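You operate a simulated robot arm through the tools that you are given. There is no shell and no other tool. Be economical: measure what you need, move in short steps, check, and stop when the job is done.

Carry out the task below with a simulated two-armed robot. There is one attempt and no reset: what you move stays moved.

## Task
Pick up the buffer bottle three with one hand, pass it to the other hand and put it on the lid rest two. Set down upright: buffer bottle three.
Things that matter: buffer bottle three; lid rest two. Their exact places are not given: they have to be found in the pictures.

The check looks at the end state, three seconds after you hand in, the way a careful person would. Anything else that was tipped, shoved, dropped, spilled or broken makes it a failure. A push-on lid holds only when it is set on centred and level and pressed home; a screw cap is set on level and turned clockwise until tight.

## Robot
Two 7-joint arms with two-finger parallel grippers on one trunk, on a base that drives. Base frame: it is fixed to the floor where the robot stands at the start and does not move with it; the origin is under the middle of the robot, x ahead of it, y to its left, z up; the surface under the hand at the start is at about z = 0.9. Units: m, rad, N and s.
The left shoulder is at the start at [0.07, 0.133, 1.276], the right one opposite. With the tool pointing down near the work surface each hand reaches from about 0.1 to 0.64 m from the robot's upright axis, wherever it stands, measured 20 degrees to its own side. Places, roughly: lid rest two [4.1, -1.1, 0.8]. Payload 1.57 kg a hand.
The TCP of each hand is the grasp point between the finger pads, 0.03 m short of the fingertips. In the tool frame z runs along the fingers and y along their closing line. Largest opening 0.08 m; finger width 0.017, thickness 0.012; the body of the gripper, 0.04 by 0.082 m, starts 0.08 m behind the TCP.
Orientation is that of the tool frame in the base frame, as [roll, pitch, yaw] about the fixed x, y, z axes, in that order (R = Rz(yaw) Ry(pitch) Rx(roll)). With the fingers straight down and closing along the base's y, the tool's x points along the base's -x, its y along +y and its z along -z.

## Interface
- The arms move only by the tool arm_command. It takes "left_commands", "right_commands" or both (then of equal length, played together; a hand with none holds still); each is a list that holds one entry, the list of rows, each a list of 7 numbers: the shift along the base's x, y, z in units of 40 mm (1.0 is 40 mm), then the turn, a rotation vector about the base's x, y, z in units of 5 degrees (1.0 is 5 degrees), then the finger opening in m, from 0 to 0.08. In form: [[[dx, dy, dz, wx, wy, wz, hand], ...]]. A call has 1 to 10 rows; each row shifts and turns the commanded pose from where the row before left it. A call with a number of a shift or a turn outside -1 to 1 is refused whole. Each row takes 0.2 s and may step no farther than 0.05 m and 0.15 rad from the row before; otherwise, or with a gripper value out of range, the whole call is refused. A pose out of reach is approached as far as the arm can. The call stops where the force on the tool passes 40 N (or 10 N more than at its start, if that is more) or the arm is blocked; 0.2 s more then pass. The fingers move at their own pace (about 0.153 m/s each) and stop on an object; they squeeze with about 35 N. The grip force told is the motor's: it shows also when the fingers shut on nothing. Time passes only in rows, and 0.2 s behind the last, so rows that do not move let the fingers close. The reply holds the time, the measured pose of the TCP, the force on the tool along the base axes, the opening and the grip force, in the units named above and with some noise, with the torque about the TCP (base axes, N m) and any sound that the robot's microphone picked up.
- Cameras (640 x 400 px; columns grow to the right, rows downward): "scene" is now at [0.1255, -0.0152, 1.4891]; the picture's right is [-0.17, -0.99, 0.00], its down [-0.71, 0.12, -0.70] and it looks along [0.69, -0.12, -0.72] (base axes); focal length 269 px, centre (320, 200). "left" rides on the left gripper at [0.072, 0.007, -0.122] in its tool frame; the picture's right is [-0.09, 1.00, 0.00], its down [-0.84, -0.08, -0.54] and it looks along [-0.54, -0.05, 0.84] (tool axes); focal length 238 px, centre (320, 200). "right" rides on the right gripper at [0.072, -0.007, -0.122] in its tool frame; the picture's right is [0.09, 1.00, 0.00], its down [-0.84, 0.08, -0.54] and it looks along [-0.54, 0.05, 0.84] (tool axes); focal length 238 px, centre (320, 200).
- camera(camera): a new picture of that camera. It takes no simulated time.
- raise_lower(by): slides the trunk up (or, below 0, down) by that many m; the arms and the scene camera ride with it, the base frame stays. It gives what a move gives, with no picture.
- base_move(legs): drives the robot by 1 to 6 legs, each [ahead, left, turn to the left] in m, m and rad, along the robot's own axes; the way and the turn of a leg run together, so that a leg with both is an arc; at most 1.5 m and 3.142 rad a leg. The arms and the cameras ride along, it lands a little off, and it stops where it bumps. It gives what a move gives.
- head_to(pan, tilt): turns the head with the scene camera to pan (to the left, within 1.501 rad either way) and tilt (down, from -0.506 to 1.204), counted from straight ahead of the robot. It gives what a move gives.
- measure_at(camera, pixels): for up to 12 pixels [column, row] of the newest picture of that camera ("zoom" is the newest enlarged one), the place [x, y, z] in the base frame of the surface seen there, good to about 0.002 m. It takes no simulated time.
- enlarge(camera, box): a new picture of the part [left, top, right, bottom] of that camera's present view, enlarged. It takes no simulated time.
- close_job(): hands the job in; it is judged then, once.

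Work in short steps. Measure before you move; look again where a grasp or a placing could have gone wrong, and mend it. You have 80 turns and 78 pictures in all, those below and enlarged ones among them. Open the grippers and draw the arms clear of the work before you hand the job in, unless the task says otherwise; then end with one line.

The tools are called after "Request:" as a command line: name --argument value ..., lists and objects as JSON in quotes. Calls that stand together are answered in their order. arm_command: Moves the arms, as the interface text tells. Its arguments: {"type":"object","properties":{"left_commands":{"type":"array","items":{"type":"array","items":{"type":"array","items":{"type":"number"}}}},"right_commands":{"type":"array","items":{"type":"array","items":{"type":"array","items":{"type":"number"}}}}},"required":[]} The other tools are called the same way: raise_lower (by) slides the trunk up or down; base_move (legs) drives the base; head_to (pan, tilt) turns the head that bears the scene camera; camera (camera) takes a picture; measure_at (camera, pixels) gives the place of the surface under pixels of a picture; enlarge (camera, box) takes an enlarged picture of a part of a camera's view; close_job () hands the job in.

At the start:

```text
t: 0.0
left_tcp_pos: [0.3815, 0.0779, 1.2312]
left_tcp_rot: [-3.141, -0.002, -3.141]
left_force: [0.3, 0.4, -0.3]
left_ft_torque: [-0.01, 0.01, -0.01]
left_finger_gap: 0.0801
left_gripper_force: 0.1
right_tcp_pos: [0.4255, -0.333, 1.1958]
right_tcp_rot: [-3.141, -0.001, 3.142]
right_force: [0.0, -1.0, 0.2]
right_ft_torque: [0.03, -0.05, 0.01]
right_finger_gap: 0.08
right_gripper_force: 0.1
trunk travel left (down, up): [-0.85, 0.09]
robot x, y, heading: [0.0001, -0.0005, -0.004]
head pan, tilt: [-0.171, 0.798]
```

scene: 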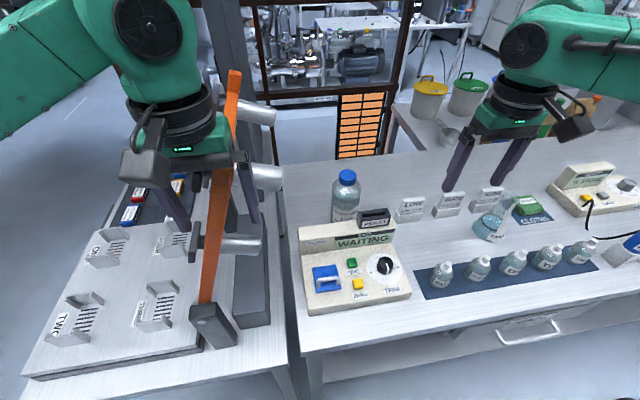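
right: 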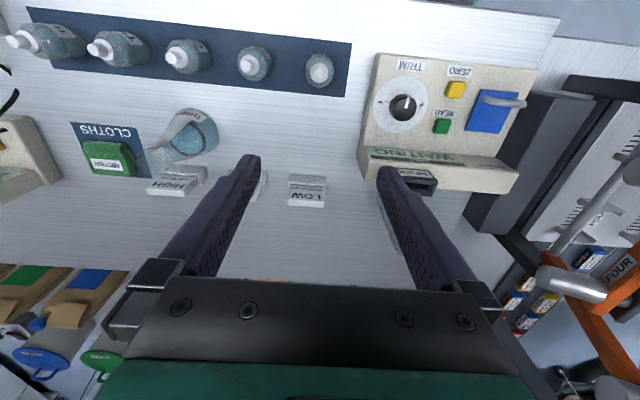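
left: 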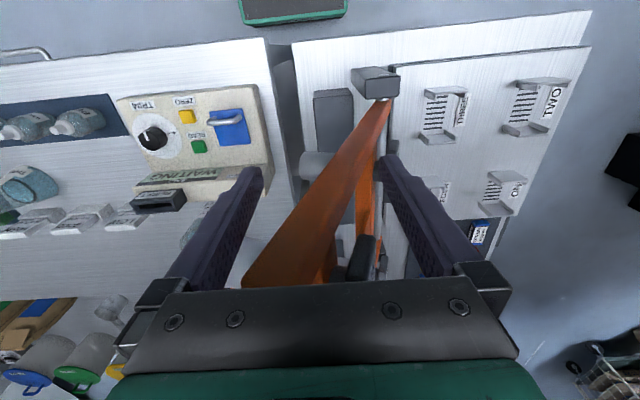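

The row of five small bottles sits at about (440-585, 240-275) in the scene view. I enlarge it to read the labels.

Request:
enlarge --camera "scene" --box '[410, 180, 640, 310]'

Request:
measure_at --camera "scene" --pixels '[[442, 265], [477, 260], [512, 255], [546, 250], [580, 245], [346, 178], [450, 350], [300, 360], [200, 390], [500, 160], [430, 290]]'

```text
2.78 times, centred on (525, 245) of scene
```

zoom: 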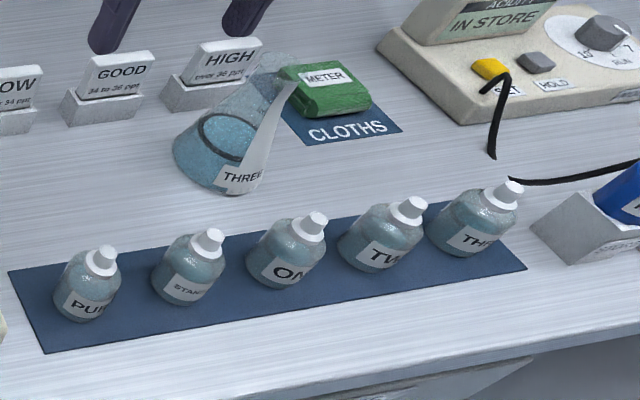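

```text
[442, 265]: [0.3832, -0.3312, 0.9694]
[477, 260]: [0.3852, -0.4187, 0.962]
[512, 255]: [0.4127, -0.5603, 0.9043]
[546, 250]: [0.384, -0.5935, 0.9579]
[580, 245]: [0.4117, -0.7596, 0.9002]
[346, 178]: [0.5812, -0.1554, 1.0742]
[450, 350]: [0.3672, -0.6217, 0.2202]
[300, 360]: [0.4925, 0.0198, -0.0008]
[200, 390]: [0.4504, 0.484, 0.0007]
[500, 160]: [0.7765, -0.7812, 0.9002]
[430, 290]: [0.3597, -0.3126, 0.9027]
```

A THREE bottle exists here, but these may be sample bottles rather than buffer bottles. I check the big blue-capped bottle and look around the room.

Request:
enlarge --camera "scene" --box '[290, 150, 420, 310]'

Request:
enlarge --camera "scene" --box '[380, 0, 640, 160]'

Request:
head_to --pan -0.4 --tilt 0.2

Request:
camera --camera "scene"

```text
2.50 times, centred on (355, 230) of scene
```

zoom: 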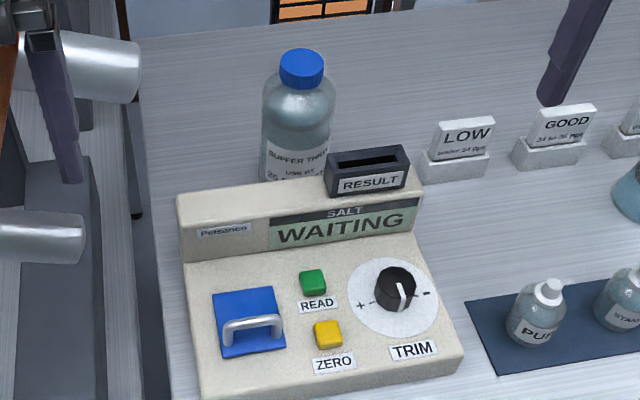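

```text
2.46 times, centred on (510, 80) of scene
```

zoom: 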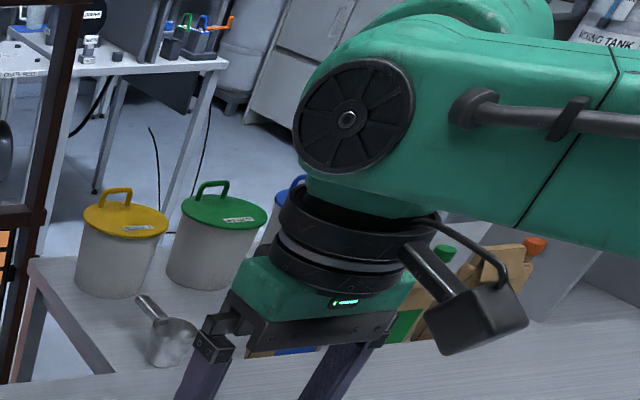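

```text
t: 1.0
left_tcp_pos: [0.3827, 0.0773, 1.2308]
left_tcp_rot: [3.142, 0.001, 3.141]
left_force: [0.4, 0.8, -0.3]
left_ft_torque: [0.0, -0.04, 0.0]
left_finger_gap: 0.08
left_gripper_force: 0.1
right_tcp_pos: [0.4245, -0.3321, 1.1957]
right_tcp_rot: [-3.141, -0.001, -3.141]
right_force: [0.8, 0.3, -0.5]
right_ft_torque: [-0.02, 0.04, -0.01]
right_finger_gap: 0.0801
right_gripper_force: 0.0
trunk travel left (down, up): [-0.85, 0.09]
robot x, y, heading: [0.0027, 0.0005, -0.001]
head pan, tilt: [-0.4, 0.201]
```

```text
71 pictures are left
```

scene: 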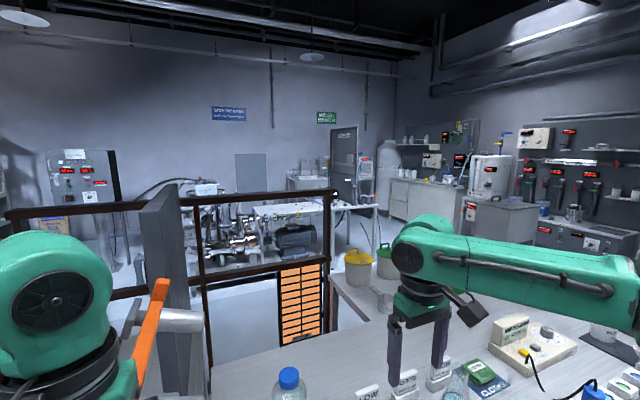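

The big blue-cap bottle at (346,178) is labelled BUFFER THREE. The lid rest should be on the bench near (285,210); I enlarge there.

Request:
enlarge --camera "scene" --box '[230, 170, 390, 270]'

Request:
measure_at --camera "scene" --pixels '[[265, 215], [290, 213], [320, 212], [345, 208], [370, 205], [290, 378], [320, 205], [334, 195], [206, 300], [332, 285]]'

Request:
head_to --pan -0.2 --tilt 0.6

Request:
camera --camera "scene"

```text
4.00 times, centred on (310, 220) of scene
```

zoom: 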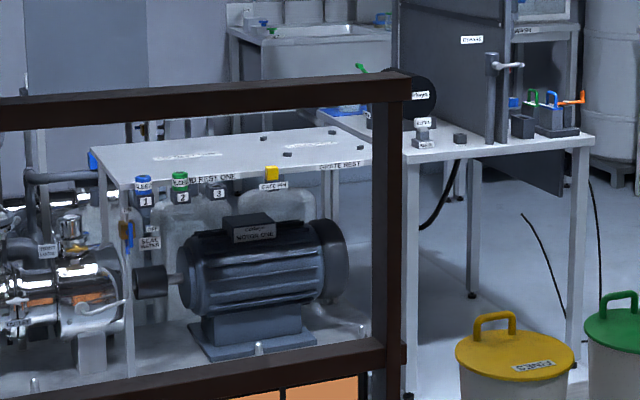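

```text
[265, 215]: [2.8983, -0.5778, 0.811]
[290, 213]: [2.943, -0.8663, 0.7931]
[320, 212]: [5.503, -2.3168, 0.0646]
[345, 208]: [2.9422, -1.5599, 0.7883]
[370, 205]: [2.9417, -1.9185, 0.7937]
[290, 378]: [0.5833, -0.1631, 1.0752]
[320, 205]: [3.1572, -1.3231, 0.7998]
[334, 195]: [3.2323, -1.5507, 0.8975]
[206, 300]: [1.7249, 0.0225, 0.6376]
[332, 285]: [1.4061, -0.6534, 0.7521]
```

```text
t: 1.9
left_tcp_pos: [0.382, 0.0791, 1.231]
left_tcp_rot: [-3.141, -0.001, -3.141]
left_force: [0.2, -0.1, -0.1]
left_ft_torque: [0.01, 0.0, -0.01]
left_finger_gap: 0.0798
left_gripper_force: 0.0
right_tcp_pos: [0.4258, -0.3319, 1.195]
right_tcp_rot: [-3.142, 0.0, 3.14]
right_force: [0.4, -0.6, 0.6]
right_ft_torque: [-0.04, 0.01, -0.02]
right_finger_gap: 0.0801
right_gripper_force: 0.0
trunk travel left (down, up): [-0.85, 0.09]
robot x, y, heading: [0.0015, 0.0004, -0.001]
head pan, tilt: [-0.201, 0.6]
```

```text
69 pictures are left
```

scene: 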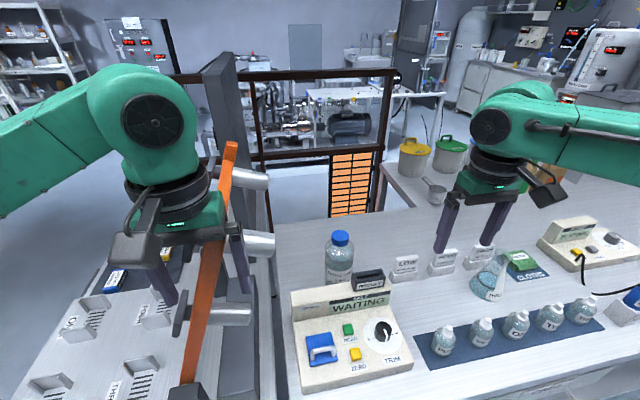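

BUFFER THREE stands at about (340,260). I measure its size and surroundings.

Request:
enlarge --camera "scene" --box '[280, 220, 440, 320]'

```text
4.00 times, centred on (360, 270) of scene
```

zoom: 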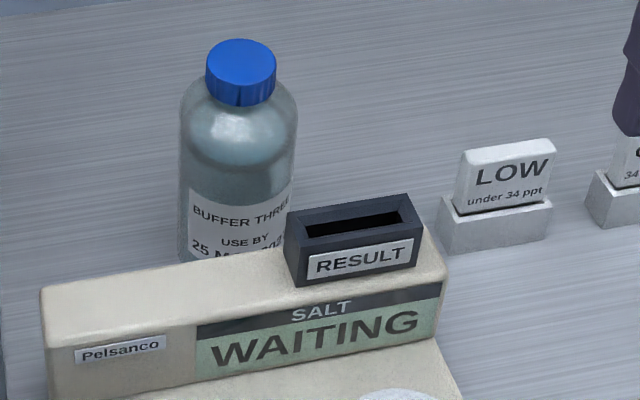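

Request:
measure_at --camera "zoom" --pixels '[[240, 55], [212, 60], [272, 65], [240, 95], [190, 225], [285, 195], [240, 215], [185, 150], [292, 150], [150, 265], [350, 205], [60, 300]]'

Request:
camera --camera "left"

```text
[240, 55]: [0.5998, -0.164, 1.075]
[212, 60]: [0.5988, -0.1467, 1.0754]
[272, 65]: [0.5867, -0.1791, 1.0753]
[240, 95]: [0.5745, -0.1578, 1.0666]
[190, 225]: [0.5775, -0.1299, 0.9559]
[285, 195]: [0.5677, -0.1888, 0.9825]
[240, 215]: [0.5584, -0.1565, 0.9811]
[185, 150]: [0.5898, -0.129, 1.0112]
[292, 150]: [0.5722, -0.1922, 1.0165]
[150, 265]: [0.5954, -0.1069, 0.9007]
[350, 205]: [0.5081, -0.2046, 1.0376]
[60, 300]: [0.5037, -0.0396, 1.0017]
```

```text
67 pictures are left
```

left: 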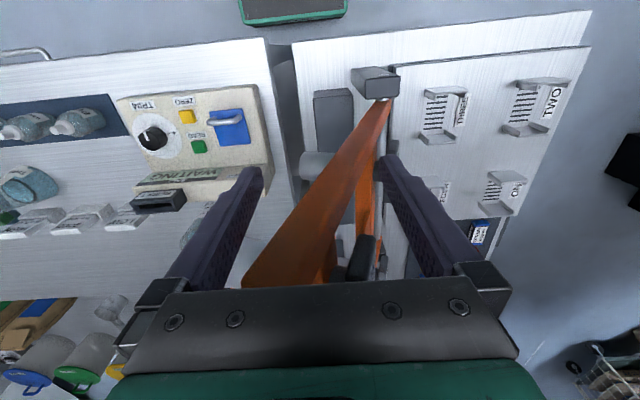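

The bottle is centred at about (0.592,-0.162), body Ø≈0.066, cap Ø≈0.038 with its top at z≈1.075. Plan: the right hand takes the cap from above, then the left takes the body at a 45° tilt. First I move the right hand over the cap.

Request:
arm_command --right_commands '[[[0.695, 0.712, 0, 0, 0, 0, 0.07], [0.695, 0.712, 0, 0, 0, 0, 0.07], [0.695, 0.712, 0, 0, 0, 0, 0.07], [0.695, 0.712, 0, 0, 0, 0, 0.07], [0.695, 0.712, 0, 0, 0, 0, 0.07], [0.695, 0.712, 0, 0, 0, 0, 0.07], [0, 0, -0.5, 0, 0, 0, 0.07], [0, 0, -0.4, 0, 0, 0, 0.07]]]'

Request:
camera --camera "right"

Request:
camera --camera "scene"

```text
t: 3.7
left_tcp_pos: [0.3829, 0.0777, 1.2304]
left_tcp_rot: [3.142, 0.0, 3.141]
left_force: [0.1, 0.2, 0.4]
left_ft_torque: [0.0, 0.03, 0.02]
left_finger_gap: 0.0799
left_gripper_force: 0.0
right_tcp_pos: [0.5454, -0.1911, 1.155]
right_tcp_rot: [3.14, -0.001, -3.141]
right_force: [0.0, 0.1, 0.0]
right_ft_torque: [0.02, 0.03, 0.02]
right_finger_gap: 0.0701
right_gripper_force: 0.1
right hand out of reach, approached as far as the arm can: row 5, 6
trunk travel left (down, up): [-0.85, 0.09]
robot x, y, heading: [0.0003, -0.0001, 0.0]
head pan, tilt: [-0.201, 0.6]
```

```text
66 pictures are left
```

right: 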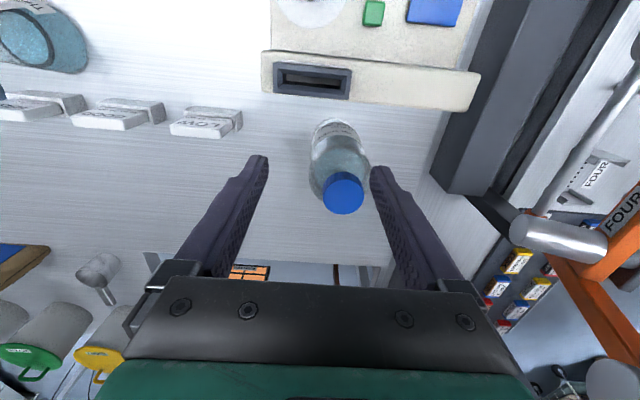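

```text
65 pictures are left
```

scene: 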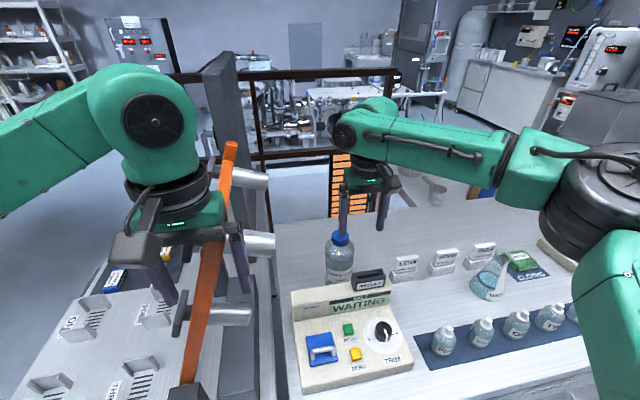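

The right arm runs out of reach. Before shifting the base forward, I check how near the orange lever is to the left hand.

Request:
measure_at --camera "scene" --pixels '[[230, 150], [222, 200], [210, 270], [225, 70], [262, 180], [262, 245], [355, 215], [340, 238], [430, 380], [300, 390]]'

Request:
measure_at --camera "left" --pixels '[[280, 270], [330, 200], [375, 120], [340, 280], [365, 240]]'

Request:
measure_at --camera "right" --pixels '[[343, 195], [328, 193], [358, 193]]'

```text
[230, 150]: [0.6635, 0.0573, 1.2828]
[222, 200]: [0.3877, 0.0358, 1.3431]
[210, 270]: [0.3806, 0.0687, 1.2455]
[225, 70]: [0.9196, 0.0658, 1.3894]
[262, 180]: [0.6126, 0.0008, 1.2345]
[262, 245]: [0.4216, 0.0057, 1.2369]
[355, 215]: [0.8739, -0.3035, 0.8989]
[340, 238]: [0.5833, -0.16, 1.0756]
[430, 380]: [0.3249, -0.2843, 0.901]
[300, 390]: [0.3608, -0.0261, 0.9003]
```

```text
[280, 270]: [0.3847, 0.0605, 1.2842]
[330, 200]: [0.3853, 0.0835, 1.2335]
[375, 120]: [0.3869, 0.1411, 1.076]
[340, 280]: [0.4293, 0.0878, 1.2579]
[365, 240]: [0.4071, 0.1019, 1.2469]
```

```text
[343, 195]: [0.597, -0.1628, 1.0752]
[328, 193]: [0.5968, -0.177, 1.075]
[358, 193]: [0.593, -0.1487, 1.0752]
```

The orange bar appears to pass right between the left fingers. I take a closer look before moving anything.

Request:
enlarge --camera "scene" --box '[100, 120, 300, 330]'

Request:
enlarge --camera "left" --box '[200, 100, 480, 300]'

```text
1.90 times, centred on (200, 225) of scene
```

zoom: 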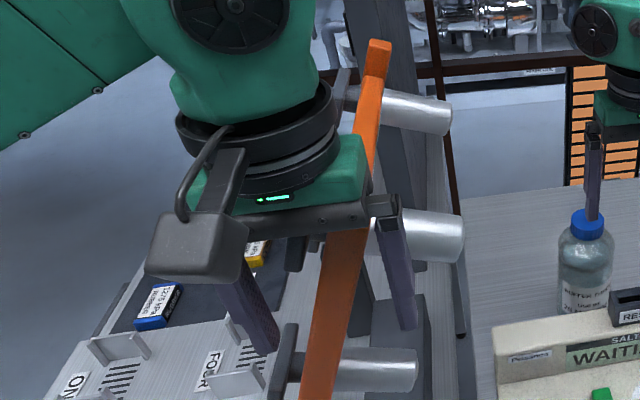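

```text
2.00 times, centred on (340, 200) of left
```

zoom: 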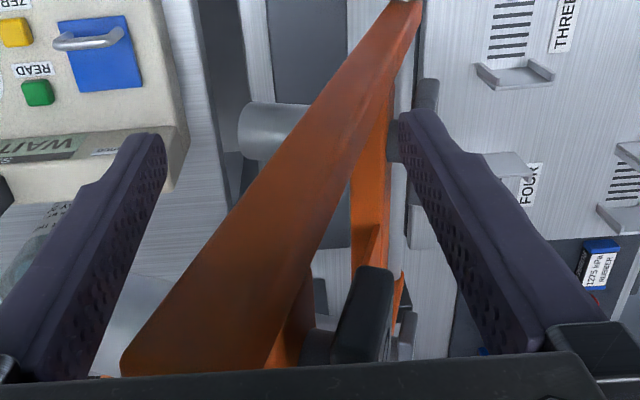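

Request:
measure_at --camera "zoom" --pixels '[[180, 340], [250, 250], [330, 150], [400, 40], [370, 180], [280, 330], [360, 300]]'

Request:
head_to --pan 0.1 --tilt 0.6

Request:
camera --camera "scene"

Request:
measure_at --camera "scene" --pixels '[[312, 148], [306, 165], [300, 190], [290, 262], [280, 310], [265, 370]]'

```text
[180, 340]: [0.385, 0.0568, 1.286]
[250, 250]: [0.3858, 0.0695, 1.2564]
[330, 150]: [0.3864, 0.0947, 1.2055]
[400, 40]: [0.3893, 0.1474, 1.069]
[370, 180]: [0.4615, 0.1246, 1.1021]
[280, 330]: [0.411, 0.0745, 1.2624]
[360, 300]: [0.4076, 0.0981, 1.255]
```

```text
t: 4.5
left_tcp_pos: [0.3809, 0.0778, 1.2301]
left_tcp_rot: [-3.14, 0.0, 3.141]
left_force: [-1.1, 0.6, -0.4]
left_ft_torque: [-0.01, -0.03, -0.05]
left_finger_gap: 0.0801
left_gripper_force: 0.0
right_tcp_pos: [0.5458, -0.1899, 1.1559]
right_tcp_rot: [3.141, 0.0, 3.141]
right_force: [1.2, 0.4, -0.5]
right_ft_torque: [-0.02, 0.01, 0.01]
right_finger_gap: 0.0703
right_gripper_force: 0.1
trunk travel left (down, up): [-0.85, 0.09]
robot x, y, heading: [0.0014, 0.0019, 0.004]
head pan, tilt: [0.099, 0.6]
```

```text
62 pictures are left
```

scene: 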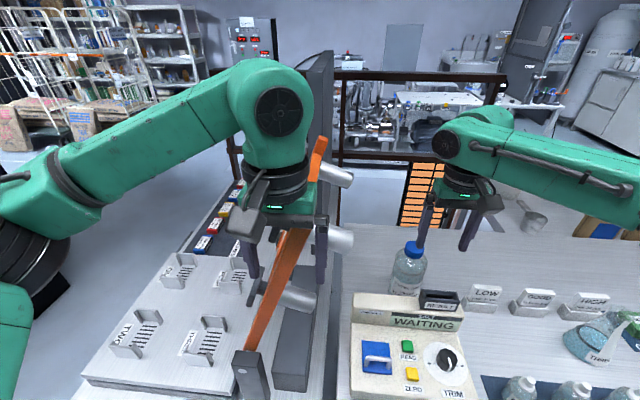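

```text
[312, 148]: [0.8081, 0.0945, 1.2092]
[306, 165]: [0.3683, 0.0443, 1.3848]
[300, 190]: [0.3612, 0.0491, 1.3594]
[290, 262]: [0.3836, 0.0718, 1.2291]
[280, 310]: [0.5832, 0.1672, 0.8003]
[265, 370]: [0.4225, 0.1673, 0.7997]
```

The bar sits at x≥0.385, in front of and between the left fingers. Moving the left hand straight back (-x) is free, so I retract it, then look.

Request:
arm_command --left_commands '[[[-0.7, 0, 0, 0, 0, 0, 0.08], [-0.7, 0, 0, 0, 0, 0, 0.08], [-0.7, 0, 0, 0, 0, 0, 0.08], [-0.7, 0, 0, 0, 0, 0, 0.08]]]'

Request:
camera --camera "scene"

Request:
camera --camera "left"

```text
t: 5.5
left_tcp_pos: [0.2678, 0.0774, 1.2303]
left_tcp_rot: [3.141, 0.002, -3.141]
left_force: [0.2, -0.3, -0.5]
left_ft_torque: [-0.01, -0.02, 0.01]
left_finger_gap: 0.0801
left_gripper_force: 0.0
right_tcp_pos: [0.5448, -0.19, 1.1547]
right_tcp_rot: [-3.141, 0.0, -3.141]
right_force: [0.0, 0.1, -0.1]
right_ft_torque: [-0.01, -0.02, 0.02]
right_finger_gap: 0.0702
right_gripper_force: 0.0
trunk travel left (down, up): [-0.85, 0.09]
robot x, y, heading: [-0.0016, 0.0007, -0.001]
head pan, tilt: [0.099, 0.6]
```

```text
61 pictures are left
```

scene: 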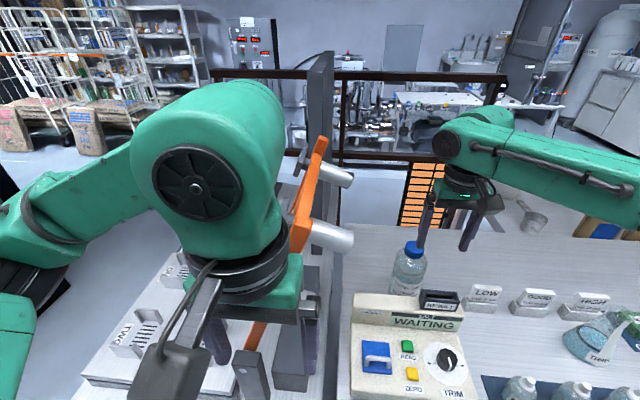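

```text
60 pictures are left
```

left: 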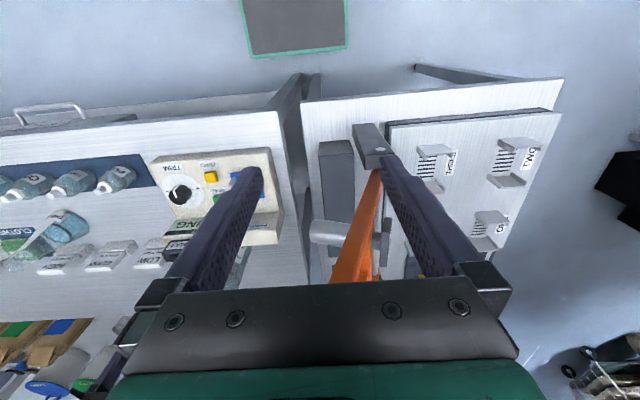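

Clear now. In the left picture the dark rectangle at (298,25) may be the robot's base; I measure how near it is to the bench front.

Request:
measure_at --camera "left" --pixels '[[298, 48], [260, 58], [340, 45], [130, 118], [40, 105], [480, 78], [320, 80], [365, 170], [345, 270]]'

```text
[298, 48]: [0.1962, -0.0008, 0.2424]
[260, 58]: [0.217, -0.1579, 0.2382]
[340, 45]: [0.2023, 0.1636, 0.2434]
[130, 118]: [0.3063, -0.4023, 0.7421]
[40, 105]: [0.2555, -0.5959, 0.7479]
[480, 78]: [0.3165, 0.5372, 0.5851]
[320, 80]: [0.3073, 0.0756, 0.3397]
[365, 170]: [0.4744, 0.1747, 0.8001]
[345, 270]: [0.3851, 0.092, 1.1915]
```

The base front is at x≈0.22 and the bench leg at x≈0.307, so I drive 0.055 m forward.

Request:
base_move --legs '[[0.055, 0, 0]]'

```text
t: 6.4
left_tcp_pos: [0.3146, 0.0779, 1.2338]
left_tcp_rot: [-3.14, 0.009, -3.141]
left_force: [-0.8, 0.5, 0.2]
left_ft_torque: [0.0, -0.07, -0.02]
left_finger_gap: 0.08
left_gripper_force: 0.1
right_tcp_pos: [0.5917, -0.1906, 1.1594]
right_tcp_rot: [-3.14, 0.007, -3.141]
right_force: [-0.3, 0.1, 0.3]
right_ft_torque: [0.01, -0.06, 0.05]
right_finger_gap: 0.07
right_gripper_force: 0.2
trunk travel left (down, up): [-0.85, 0.09]
robot x, y, heading: [0.0558, -0.0025, 0.002]
head pan, tilt: [0.099, 0.6]
```

The right hand is now at x≈0.592. I shift +y by 0.028, then come down part way and check.

Request:
arm_command --right_commands '[[[0, 0.7, 0, 0, 0, 0, 0.07], [0, 0, -0.4, 0, 0, 0, 0.07], [0, 0, 0, 0, 0, 0, 0.07]]]'

Request:
camera --camera "right"

Request:
measure_at --camera "right" --pixels '[[320, 200], [318, 215], [320, 230], [300, 225], [340, 225]]'

```text
t: 7.2
left_tcp_pos: [0.3246, 0.0773, 1.2303]
left_tcp_rot: [-3.141, -0.001, 3.141]
left_force: [0.6, -0.5, 0.2]
left_ft_torque: [-0.01, 0.06, -0.03]
left_finger_gap: 0.0801
left_gripper_force: 0.0
right_tcp_pos: [0.5922, -0.1666, 1.1387]
right_tcp_rot: [3.14, 0.0, 3.142]
right_force: [1.4, -0.1, 0.5]
right_ft_torque: [-0.02, 0.03, -0.04]
right_finger_gap: 0.0702
right_gripper_force: 0.0
right hand out of reach, approached as far as the arm can: row 1
trunk travel left (down, up): [-0.85, 0.09]
robot x, y, heading: [0.0552, 0.0003, -0.004]
head pan, tilt: [0.099, 0.6]
```

```text
59 pictures are left
```

right: 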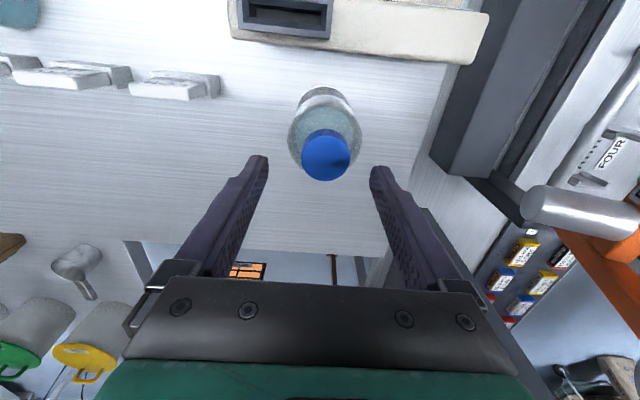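

```text
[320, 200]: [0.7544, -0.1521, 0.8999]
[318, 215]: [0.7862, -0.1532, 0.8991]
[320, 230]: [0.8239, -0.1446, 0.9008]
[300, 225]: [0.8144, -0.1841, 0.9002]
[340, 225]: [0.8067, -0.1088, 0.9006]
```

Request:
measure_at --camera "right" --pixels '[[327, 138], [304, 155], [348, 155], [326, 176], [325, 155]]'

```text
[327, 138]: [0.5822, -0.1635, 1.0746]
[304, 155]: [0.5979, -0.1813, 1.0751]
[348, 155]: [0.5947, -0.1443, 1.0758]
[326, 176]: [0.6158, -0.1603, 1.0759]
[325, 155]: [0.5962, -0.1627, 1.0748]
```

The cap's centre is at (0.597,-0.1625), top z 1.075. I adjust and descend so the tips end near z 1.046.

Request:
arm_command --right_commands '[[[0, 0, -0.6, 0, 0, 0, 0.07], [0.12, 0.11, -0.5, 0, 0, 0, 0.07], [0, 0, -0.47, 0, 0, 0, 0.07], [0, 0, 0, 0, 0, 0, 0.07]]]'

Request:
camera --camera "right"

Request:
enlarge --camera "scene" --box '[360, 180, 520, 300]'

```text
t: 8.2
left_tcp_pos: [0.3241, 0.0781, 1.2307]
left_tcp_rot: [-3.141, 0.002, 3.141]
left_force: [0.7, 0.0, 0.3]
left_ft_torque: [-0.01, 0.02, -0.02]
left_finger_gap: 0.0799
left_gripper_force: 0.1
right_tcp_pos: [0.5838, -0.1688, 1.0787]
right_tcp_rot: [3.138, 0.001, 3.141]
right_force: [0.5, 0.1, -0.7]
right_ft_torque: [0.03, 0.02, 0.02]
right_finger_gap: 0.0701
right_gripper_force: 0.2
right hand out of reach, approached as far as the arm can: row 2, 3
trunk travel left (down, up): [-0.85, 0.09]
robot x, y, heading: [0.0533, -0.0016, -0.001]
head pan, tilt: [0.099, 0.6]
```

```text
58 pictures are left
```

right: 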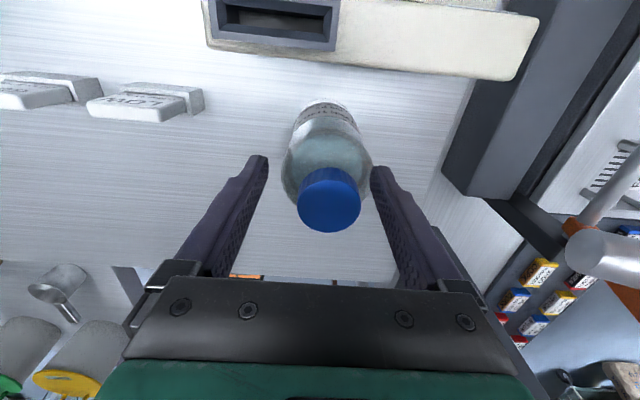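

```text
3.33 times, centred on (440, 240) of scene
```

zoom: 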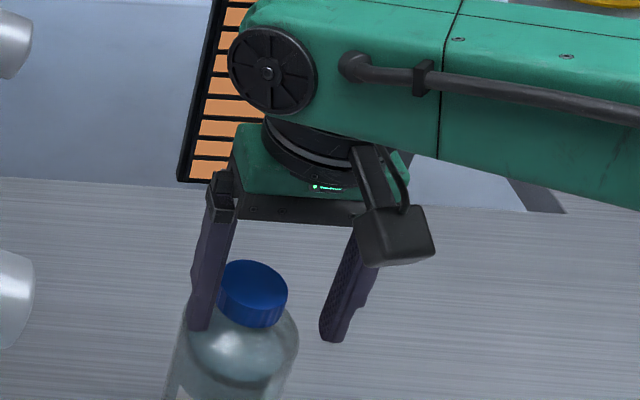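

The reach seems to be limited by the arm's high posture. I raise the trunk (the hand rides up clear of the cap) and come down again.

Request:
raise_lower --by 0.085

Request:
arm_command --right_commands '[[[0, 0, -0.5, 0, 0, 0, 0.07], [0.2, 0.1, 0, 0, 0, 0, 0.07], [0.15, 0.06, 0, 0, 0, 0, 0.07], [0, 0, 0, 0, 0, 0, 0.07]]]'

```text
t: 9.4
left_tcp_pos: [0.3232, 0.0781, 1.3157]
left_tcp_rot: [-3.14, 0.002, 3.141]
left_force: [-0.1, 0.2, -0.6]
left_ft_torque: [0.03, 0.0, 0.01]
left_finger_gap: 0.0802
left_gripper_force: 0.1
right_tcp_pos: [0.5838, -0.1688, 1.1635]
right_tcp_rot: [3.141, 0.0, -3.141]
right_force: [0.5, -0.2, -0.5]
right_ft_torque: [-0.03, 0.0, 0.0]
right_finger_gap: 0.0701
right_gripper_force: 0.1
trunk travel left (down, up): [-0.935, 0.005]
robot x, y, heading: [0.0546, 0.0004, 0.005]
head pan, tilt: [0.099, 0.6]
```

```text
t: 10.4
left_tcp_pos: [0.3236, 0.0775, 1.3165]
left_tcp_rot: [3.141, 0.0, 3.14]
left_force: [0.7, -0.9, 1.0]
left_ft_torque: [-0.02, -0.01, 0.0]
left_finger_gap: 0.0803
left_gripper_force: 0.0
right_tcp_pos: [0.5802, -0.1713, 1.1474]
right_tcp_rot: [3.139, 0.0, 3.141]
right_force: [0.4, -0.1, 0.0]
right_ft_torque: [-0.07, -0.03, 0.04]
right_finger_gap: 0.0698
right_gripper_force: 0.1
right hand out of reach, approached as far as the arm can: row 1, 2, 3
trunk travel left (down, up): [-0.935, 0.005]
robot x, y, heading: [0.0546, 0.0002, -0.001]
head pan, tilt: [0.099, 0.6]
```

Reach gets larger when the hand sits higher relative to the shoulder, so I lift the hand and then lower the trunk instead.

Request:
arm_command --right_commands '[[[0, 0, 1, 0, 0, 0, 0.07], [0, 0, 1, 0, 0, 0, 0.07], [0, 0, 1, 0, 0, 0, 0.07], [0, 0, 0.7, 0, 0, 0, 0.07], [0, 0, 0, 0, 0, 0, 0.07]]]'

Request:
raise_lower --by -0.165

Request:
arm_command --right_commands '[[[0.3, 0.15, 0, 0, 0, 0, 0.07], [0.3, 0.15, 0, 0, 0, 0, 0.07], [0, 0, 0, 0, 0, 0, 0.07]]]'

```text
t: 11.6
left_tcp_pos: [0.3246, 0.0785, 1.3157]
left_tcp_rot: [3.141, 0.002, 3.141]
left_force: [-0.3, -0.1, -0.5]
left_ft_torque: [0.0, 0.03, -0.02]
left_finger_gap: 0.0801
left_gripper_force: 0.0
right_tcp_pos: [0.5823, -0.1715, 1.2952]
right_tcp_rot: [3.141, 0.003, 3.141]
right_force: [-0.2, 0.4, 0.3]
right_ft_torque: [0.01, 0.0, -0.02]
right_finger_gap: 0.0702
right_gripper_force: 0.1
trunk travel left (down, up): [-0.935, 0.005]
robot x, y, heading: [0.0527, -0.0003, 0.003]
head pan, tilt: [0.099, 0.6]
```

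```text
t: 13.5
left_tcp_pos: [0.325, 0.0793, 1.1516]
left_tcp_rot: [-3.141, 0.002, 3.141]
left_force: [0.6, 0.3, -0.7]
left_ft_torque: [0.01, 0.0, 0.02]
left_finger_gap: 0.0801
left_gripper_force: 0.1
right_tcp_pos: [0.5817, -0.1703, 1.1309]
right_tcp_rot: [3.14, 0.001, 3.141]
right_force: [1.0, 0.7, -0.3]
right_ft_torque: [-0.03, 0.02, 0.01]
right_finger_gap: 0.07
right_gripper_force: 0.1
trunk travel left (down, up): [-0.77, 0.17]
robot x, y, heading: [0.0576, 0.0011, -0.004]
head pan, tilt: [0.099, 0.6]
```

```text
t: 14.3
left_tcp_pos: [0.324, 0.0788, 1.1514]
left_tcp_rot: [3.141, 0.001, 3.139]
left_force: [-0.2, -0.2, 1.0]
left_ft_torque: [0.02, 0.01, 0.02]
left_finger_gap: 0.0802
left_gripper_force: 0.0
right_tcp_pos: [0.5859, -0.169, 1.1285]
right_tcp_rot: [3.14, 0.0, -3.141]
right_force: [-0.2, -0.5, -0.4]
right_ft_torque: [0.0, -0.01, -0.04]
right_finger_gap: 0.0698
right_gripper_force: 0.1
right hand out of reach, approached as far as the arm can: row 1, 2
trunk travel left (down, up): [-0.77, 0.17]
robot x, y, heading: [0.0517, -0.0019, 0.001]
head pan, tilt: [0.099, 0.6]
```

Trunk height gives no gain. Turning the base slightly left brings the right shoulder forward and puts the bottle more on its own side, so I try that.

Request:
base_move --legs '[[0, 0, 0.13]]'

Request:
arm_command --right_commands '[[[0, -0.6, 0, 0, 0, 0, 0.07], [0, -0.6, 0, 0, 0, 0, 0.07], [0, 0, 0, 0, 0, 0, 0.07]]]'

```text
t: 15.3
left_tcp_pos: [0.3126, 0.1105, 1.1507]
left_tcp_rot: [3.139, 0.001, -3.013]
left_force: [0.4, 0.4, 0.1]
left_ft_torque: [0.01, -0.04, 0.02]
left_finger_gap: 0.0801
left_gripper_force: 0.0
right_tcp_pos: [0.6044, -0.099, 1.1291]
right_tcp_rot: [3.138, 0.0, -3.012]
right_force: [-0.9, 1.0, -0.6]
right_ft_torque: [0.0, 0.0, 0.01]
right_finger_gap: 0.0698
right_gripper_force: 0.0
trunk travel left (down, up): [-0.77, 0.17]
robot x, y, heading: [0.0528, -0.0039, 0.126]
head pan, tilt: [0.099, 0.6]
```

```text
t: 16.1
left_tcp_pos: [0.3116, 0.1131, 1.1504]
left_tcp_rot: [-3.141, 0.001, -3.011]
left_force: [0.0, 0.3, 1.0]
left_ft_torque: [0.0, 0.0, 0.0]
left_finger_gap: 0.08
left_gripper_force: 0.1
right_tcp_pos: [0.6052, -0.1467, 1.1281]
right_tcp_rot: [3.14, 0.001, -3.012]
right_force: [-0.4, 0.4, 0.3]
right_ft_torque: [-0.02, 0.02, -0.01]
right_finger_gap: 0.07
right_gripper_force: 0.0
trunk travel left (down, up): [-0.77, 0.17]
robot x, y, heading: [0.0568, -0.0013, 0.132]
head pan, tilt: [0.099, 0.6]
```

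In reach now. I go to (0.597,-0.1625) and down to z 1.076.

Request:
arm_command --right_commands '[[[-0.2, -0.4, -0.2, 0, 0, 0, 0.07], [0, 0, -0.6, 0, 0, 0, 0.07], [0, 0, -0.5, 0, 0, 0, 0.07], [0, 0, 0, 0, 0, 0, 0.07]]]'

Request:
camera --camera "right"

Request:
enlarge --camera "scene" --box '[360, 100, 520, 300]'

```text
t: 17.1
left_tcp_pos: [0.3119, 0.1108, 1.1505]
left_tcp_rot: [3.141, 0.003, -3.013]
left_force: [0.0, 0.2, -0.8]
left_ft_torque: [0.0, -0.02, -0.02]
left_finger_gap: 0.0799
left_gripper_force: 0.1
right_tcp_pos: [0.5966, -0.1644, 1.0773]
right_tcp_rot: [-3.141, 0.003, -3.013]
right_force: [0.3, -1.2, 0.6]
right_ft_torque: [-0.01, 0.0, 0.0]
right_finger_gap: 0.0701
right_gripper_force: 0.1
trunk travel left (down, up): [-0.77, 0.17]
robot x, y, heading: [0.0563, -0.0001, 0.128]
head pan, tilt: [0.099, 0.6]
```

```text
56 pictures are left
```

right: 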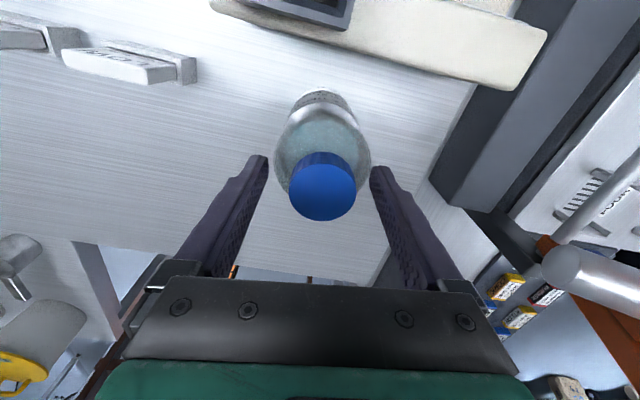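

```text
2.00 times, centred on (440, 200) of scene
```

zoom: 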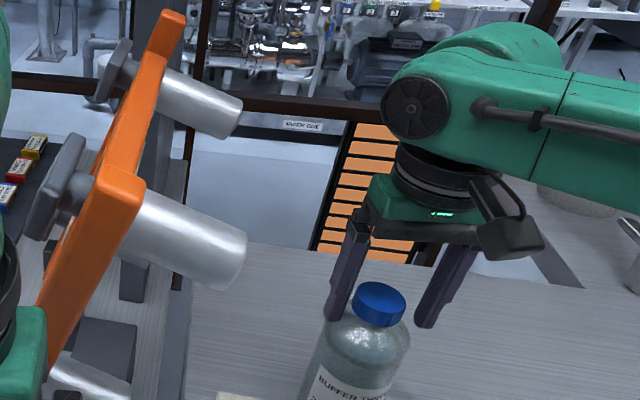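

The cap top centre at (322,188) matches the TCP's projection (321,192). I close the fingers.

Request:
arm_command --right_commands '[[[0, 0, 0, 0, 0, 0, 0.03], [0, 0, 0, 0, 0, 0, 0.02], [0, 0, 0, 0, 0, 0, 0.02], [0, 0, 0.25, 0, 0, 0, 0.02], [0, 0, 0.25, 0, 0, 0, 0.02]]]'

Request:
camera --camera "right"

```text
t: 18.3
left_tcp_pos: [0.3125, 0.1108, 1.1499]
left_tcp_rot: [-3.141, -0.001, -3.013]
left_force: [0.1, 0.5, 0.4]
left_ft_torque: [0.01, -0.02, -0.02]
left_finger_gap: 0.0801
left_gripper_force: 0.1
right_tcp_pos: [0.597, -0.1641, 1.0954]
right_tcp_rot: [3.14, -0.001, -3.013]
right_force: [0.2, 0.2, -5.0]
right_ft_torque: [-0.02, 0.04, 0.0]
right_finger_gap: 0.0409
right_gripper_force: 34.6
trunk travel left (down, up): [-0.77, 0.17]
robot x, y, heading: [0.0554, 0.0006, 0.129]
head pan, tilt: [0.099, 0.6]
```

```text
54 pictures are left
```

right: 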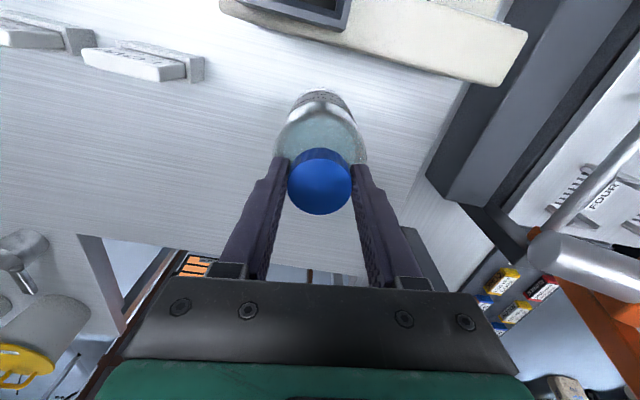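

Held firmly with about 5 N of weight. I lift vertically to clear the meter (top 1.04).

Request:
arm_command --right_commands '[[[0, 0, 0.8, 0, 0, 0, 0.02], [0, 0, 0.8, 0, 0, 0, 0.02], [-0.1, 0, 0.8, 0, 0, 0, 0.02], [-0.2, 0, 0.8, 0, 0, 0, 0.02], [-0.3, 0, 0.8, 0, 0, 0, 0.02], [-0.6, 0, 0.3, 0, 0, 0, 0.02], [0, 0, 0, 0, 0, 0, 0.02]]]'

Request:
base_move --legs '[[-0.5, 0, 0]]'

Request:
camera --camera "scene"

```text
t: 19.9
left_tcp_pos: [0.3138, 0.1118, 1.1511]
left_tcp_rot: [3.141, 0.001, -3.011]
left_force: [0.3, -0.4, -1.1]
left_ft_torque: [0.03, 0.01, 0.0]
left_finger_gap: 0.08
left_gripper_force: 0.0
right_tcp_pos: [0.5494, -0.1637, 1.2678]
right_tcp_rot: [3.14, 0.0, -3.012]
right_force: [0.7, -0.9, -4.9]
right_ft_torque: [0.01, 0.03, 0.02]
right_finger_gap: 0.0407
right_gripper_force: 34.5
trunk travel left (down, up): [-0.77, 0.17]
robot x, y, heading: [0.0547, -0.0018, 0.129]
head pan, tilt: [0.099, 0.6]
```

```text
t: 22.9
left_tcp_pos: [-0.1845, 0.0472, 1.1503]
left_tcp_rot: [3.141, -0.003, -3.013]
left_force: [-0.3, 0.0, -0.2]
left_ft_torque: [-0.01, 0.04, 0.0]
left_finger_gap: 0.0799
left_gripper_force: 0.0
right_tcp_pos: [0.0515, -0.2296, 1.2675]
right_tcp_rot: [3.14, 0.0, -3.014]
right_force: [-0.2, -0.3, -5.4]
right_ft_torque: [-0.04, 0.01, 0.01]
right_finger_gap: 0.0405
right_gripper_force: 35.3
trunk travel left (down, up): [-0.77, 0.17]
robot x, y, heading: [-0.4408, -0.0617, 0.131]
head pan, tilt: [0.099, 0.6]
```

```text
53 pictures are left
```

scene: 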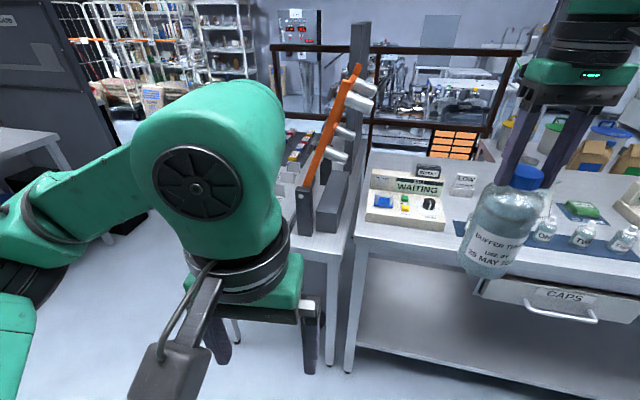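

Backed into open floor. I straighten the base, then bring the right hand with the bottle toward the middle and tilt the left hand to point forward and 30° down.

Request:
base_move --legs '[[0, 0, -0.13]]'

Request:
arm_command --right_commands '[[[0, 0.5, 0, 0, 0, 0, 0.02], [0, 0.5, 0, 0, 0, 0, 0.02], [0, 0.5, 0, 0, 0, 0, 0.02], [0, 0.5, 0, 0, 0, 0, 0.02], [0, 0.5, 0, 0, 0, 0, 0.02], [0, 0.5, 0, 0, 0, 0, 0.02], [0, 0.5, 0, 0, 0, 0, 0.02], [0, 0, 0, 0, 0, 0, 0.02]]]' --left_commands '[[[-0.3, 0.2, 0, 0, -1, 0, 0.08], [-0.3, 0.2, 0, 0, -1, 0, 0.08], [-0.3, 0.2, 0, 0, -1, 0, 0.08], [0, 0, 0, 0, -1, 0, 0.08], [0, 0, 0, 0, -1, 0, 0.08], [0, 0, 0, 0, -1, 0, 0.08], [0, 0, 0, 0, -1, 0, 0.08], [0, 0, 0, 0, -1, 0, 0.08]]]'

```text
t: 23.8
left_tcp_pos: [-0.1719, 0.0144, 1.1506]
left_tcp_rot: [-3.139, 0.0, 3.137]
left_force: [0.3, 0.0, 0.7]
left_ft_torque: [-0.01, 0.01, -0.01]
left_finger_gap: 0.0802
left_gripper_force: 0.1
right_tcp_pos: [0.0252, -0.2897, 1.2677]
right_tcp_rot: [3.14, 0.002, 3.137]
right_force: [0.6, 0.0, -4.4]
right_ft_torque: [0.03, 0.0, 0.0]
right_finger_gap: 0.0408
right_gripper_force: 35.4
trunk travel left (down, up): [-0.77, 0.17]
robot x, y, heading: [-0.4424, -0.0621, -0.007]
head pan, tilt: [0.099, 0.6]
```

```text
t: 24.6
left_tcp_pos: [-0.1972, 0.0311, 1.1534]
left_tcp_rot: [-3.135, 0.211, -3.123]
left_force: [13.5, 3.1, 10.9]
left_ft_torque: [-0.41, 2.7, -0.39]
left_finger_gap: 0.08
left_gripper_force: 0.1
right_tcp_pos: [0.0253, -0.2413, 1.2649]
right_tcp_rot: [3.136, 0.001, 3.14]
right_force: [0.0, 0.1, -4.7]
right_ft_torque: [-0.01, 0.02, -0.01]
right_finger_gap: 0.041
right_gripper_force: 34.8
right hand out of reach, approached as far as the arm can: row 3
trunk travel left (down, up): [-0.77, 0.17]
robot x, y, heading: [-0.444, -0.0644, -0.002]
head pan, tilt: [0.099, 0.6]
stopped in row 3 (left hand): the force on the tool passed its limit at 104 N (the readings are from after the stop); the commanded pose is now the measured one
```

The left hand touched something, probably its camera against the trunk. I move it forward and out, and look.

Request:
arm_command --left_commands '[[[0.5, 0.2, 0, 0, 0, 0, 0.08], [0.6, 0.3, 0, 0, 0, 0, 0.08], [0.6, 0.3, 0, 0, 0, 0, 0.08], [0.6, 0.2, 0, 0, 0, 0, 0.08], [0.6, 0, 0, 0, 0, 0, 0.08], [0, 0, 0, 0, 0, 0, 0.08]]]'

Request:
camera --camera "scene"

```text
t: 26.0
left_tcp_pos: [-0.0813, 0.0726, 1.1519]
left_tcp_rot: [-3.135, 0.213, -3.127]
left_force: [-0.9, 1.1, 0.4]
left_ft_torque: [0.02, 0.04, 0.01]
left_finger_gap: 0.0801
left_gripper_force: 0.0
right_tcp_pos: [0.0245, -0.2437, 1.266]
right_tcp_rot: [3.137, 0.005, 3.139]
right_force: [0.4, -1.2, -4.8]
right_ft_torque: [0.02, 0.04, 0.01]
right_finger_gap: 0.0405
right_gripper_force: 35.0
trunk travel left (down, up): [-0.77, 0.17]
robot x, y, heading: [-0.445, -0.0676, -0.0]
head pan, tilt: [0.099, 0.6]
```

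```text
52 pictures are left
```

scene: 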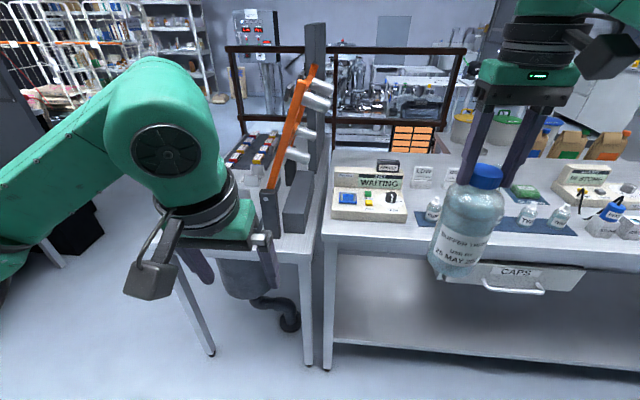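

The left hand is free. I finish its tilt to about 30° below horizontal, in place.

Request:
arm_command --left_commands '[[[0.2, 0.1, 0, 0, -0.96, 0, 0.08], [0.2, 0.1, 0, 0, -0.96, 0, 0.08], [0.2, 0.1, 0, 0, -0.96, 0, 0.08], [0, 0, 0, 0, -0.96, 0, 0.08], [0, 0, 0, 0, -0.96, 0, 0.08], [0, 0, 0, 0, -0.96, 0, 0.08], [0, 0, 0, 0, -0.96, 0, 0.08], [0, 0, 0, 0, -0.96, 0, 0.08], [0, 0, 0, 0, -0.96, 0, 0.08], [0, 0, 0, 0, -0.96, 0, 0.08]]]'

Request:
arm_command --left_commands '[[[0, 0, 0.2, 0, 0, -1, 0.08], [0, 0, 0.2, 0, 0, -1, 0.08], [0, 0, 0.2, 0, 0, -1, 0.08], [0, 0, 0.2, 0, 0, -1, 0.08], [0, 0, 0.2, 0, 0, -1, 0.08], [0, 0, 0.2, 0, 0, -1, 0.08], [0, 0, 0, 0, 0, -1, 0.08], [0, 0, 0, 0, 0, -1, 0.08], [0, 0, 0, 0, 0, -1, 0.08], [0, 0, 0, 0, 0, 0, 0.08]]]' --right_commands '[[[-0.1, 0.3, 0, 0, 0, 0, 0.02], [-0.1, 0.3, 0, 0, 0, 0, 0.02], [-0.1, 0.3, 0, 0, 0, 0, 0.02], [-0.1, 0.3, 0, 0, 0, 0, 0.02], [-0.1, 0, 0, 0, 0, 0, 0.02], [-0.1, 0, 0, 0, 0, 0, 0.02], [0, 0, 0, 0, 0, 0, 0.02], [0, 0, 0, 0, 0, 0, 0.02], [0, 0, 0, 0, 0, 0, 0.02], [0, 0, 0, 0, 0, 0, 0.02]]]'

Request:
camera --camera "scene"

```text
t: 28.2
left_tcp_pos: [-0.0579, 0.0807, 1.1536]
left_tcp_rot: [3.142, 0.906, 3.136]
left_force: [-0.8, -0.2, 0.7]
left_ft_torque: [0.02, -0.01, -0.01]
left_finger_gap: 0.08
left_gripper_force: 0.1
left hand out of reach, approached as far as the arm can: row 9, 10
right_tcp_pos: [0.0262, -0.2432, 1.2672]
right_tcp_rot: [3.137, 0.002, 3.142]
right_force: [0.2, -0.5, -6.7]
right_ft_torque: [0.01, 0.0, -0.01]
right_finger_gap: 0.0405
right_gripper_force: 34.7
trunk travel left (down, up): [-0.77, 0.17]
robot x, y, heading: [-0.4433, -0.0644, 0.002]
head pan, tilt: [0.099, 0.6]
```

```text
t: 30.4
left_tcp_pos: [-0.0627, 0.0674, 1.2019]
left_tcp_rot: [3.086, 0.889, 2.374]
left_force: [-0.4, -0.5, 0.4]
left_ft_torque: [-0.02, 0.0, 0.01]
left_finger_gap: 0.0799
left_gripper_force: 0.1
left hand out of reach, approached as far as the arm can: row 8, 9
right_tcp_pos: [-0.0019, -0.2111, 1.2631]
right_tcp_rot: [3.137, 0.003, 3.138]
right_force: [-0.9, -0.8, -5.5]
right_ft_torque: [0.01, 0.0, 0.04]
right_finger_gap: 0.0405
right_gripper_force: 34.9
right hand out of reach, approached as far as the arm can: row 2, 3, 4
trunk travel left (down, up): [-0.77, 0.17]
robot x, y, heading: [-0.4405, -0.0603, -0.006]
head pan, tilt: [0.099, 0.6]
```

```text
51 pictures are left
```

scene: 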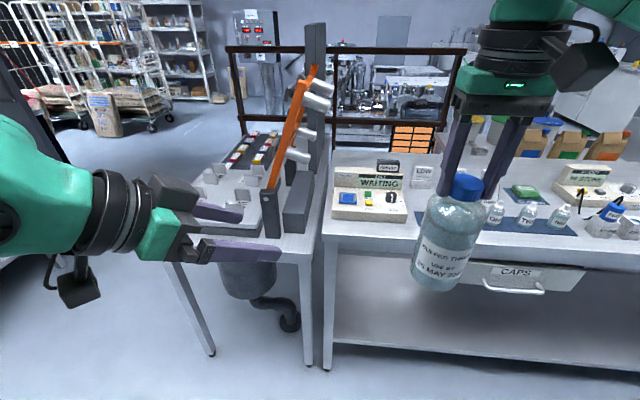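

The left hand now points forward-right and 39° down, opposite the bottle. I move it to a point 0.13 m back from the bottle along the tool axis.

Request:
arm_command --left_commands '[[[-0.05, -0.87, 0.35, 0, 0, 0, 0.08], [-0.05, -0.87, 0.35, 0, 0, 0, 0.08], [-0.05, -0.87, 0.35, 0, 0, 0, 0.08], [-0.05, -0.87, 0.35, 0, 0, 0, 0.08], [-0.05, -0.87, 0, 0, 0, 0, 0.08], [-0.05, -0.87, 0, 0, 0, 0, 0.08], [0, 0, 0, 0, 0, 0, 0.08]]]'

Request:
camera --camera "left"

Request:
camera --camera "scene"

```text
t: 32.0
left_tcp_pos: [-0.0738, -0.143, 1.2592]
left_tcp_rot: [3.086, 0.889, 2.381]
left_force: [-0.7, -0.3, 0.2]
left_ft_torque: [-0.04, 0.02, 0.01]
left_finger_gap: 0.0799
left_gripper_force: 0.1
right_tcp_pos: [0.0014, -0.2101, 1.2633]
right_tcp_rot: [3.136, 0.003, 3.14]
right_force: [0.7, 0.5, -5.4]
right_ft_torque: [-0.03, 0.03, 0.01]
right_finger_gap: 0.0404
right_gripper_force: 35.1
trunk travel left (down, up): [-0.77, 0.17]
robot x, y, heading: [-0.4425, -0.0633, -0.005]
head pan, tilt: [0.099, 0.6]
```

```text
50 pictures are left
```

left: 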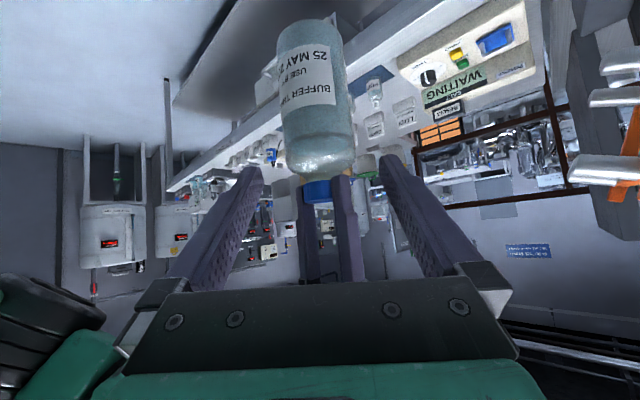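

```text
49 pictures are left
```

scene: 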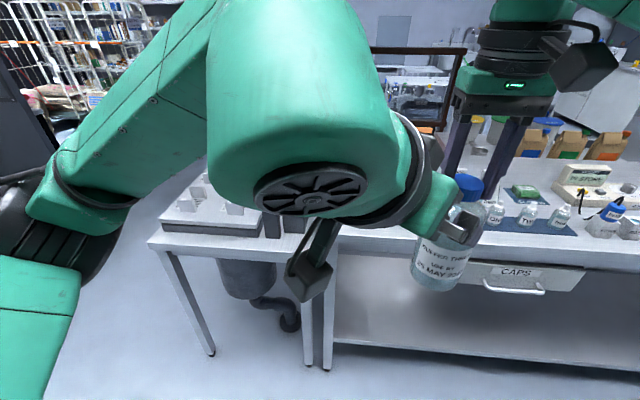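

Request:
measure_at --camera "left" --pixels '[[312, 75], [320, 120], [285, 90], [346, 80], [290, 130], [350, 120], [318, 190], [335, 185], [308, 60], [310, 25]]'

```text
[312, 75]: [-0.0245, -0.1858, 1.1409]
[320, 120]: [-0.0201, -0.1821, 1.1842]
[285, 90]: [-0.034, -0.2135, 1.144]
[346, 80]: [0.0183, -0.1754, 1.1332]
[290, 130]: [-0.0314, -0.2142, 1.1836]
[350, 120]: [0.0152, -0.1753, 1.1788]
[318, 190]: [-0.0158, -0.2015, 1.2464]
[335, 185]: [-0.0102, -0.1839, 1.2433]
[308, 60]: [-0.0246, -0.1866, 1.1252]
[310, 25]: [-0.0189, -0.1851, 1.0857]
```

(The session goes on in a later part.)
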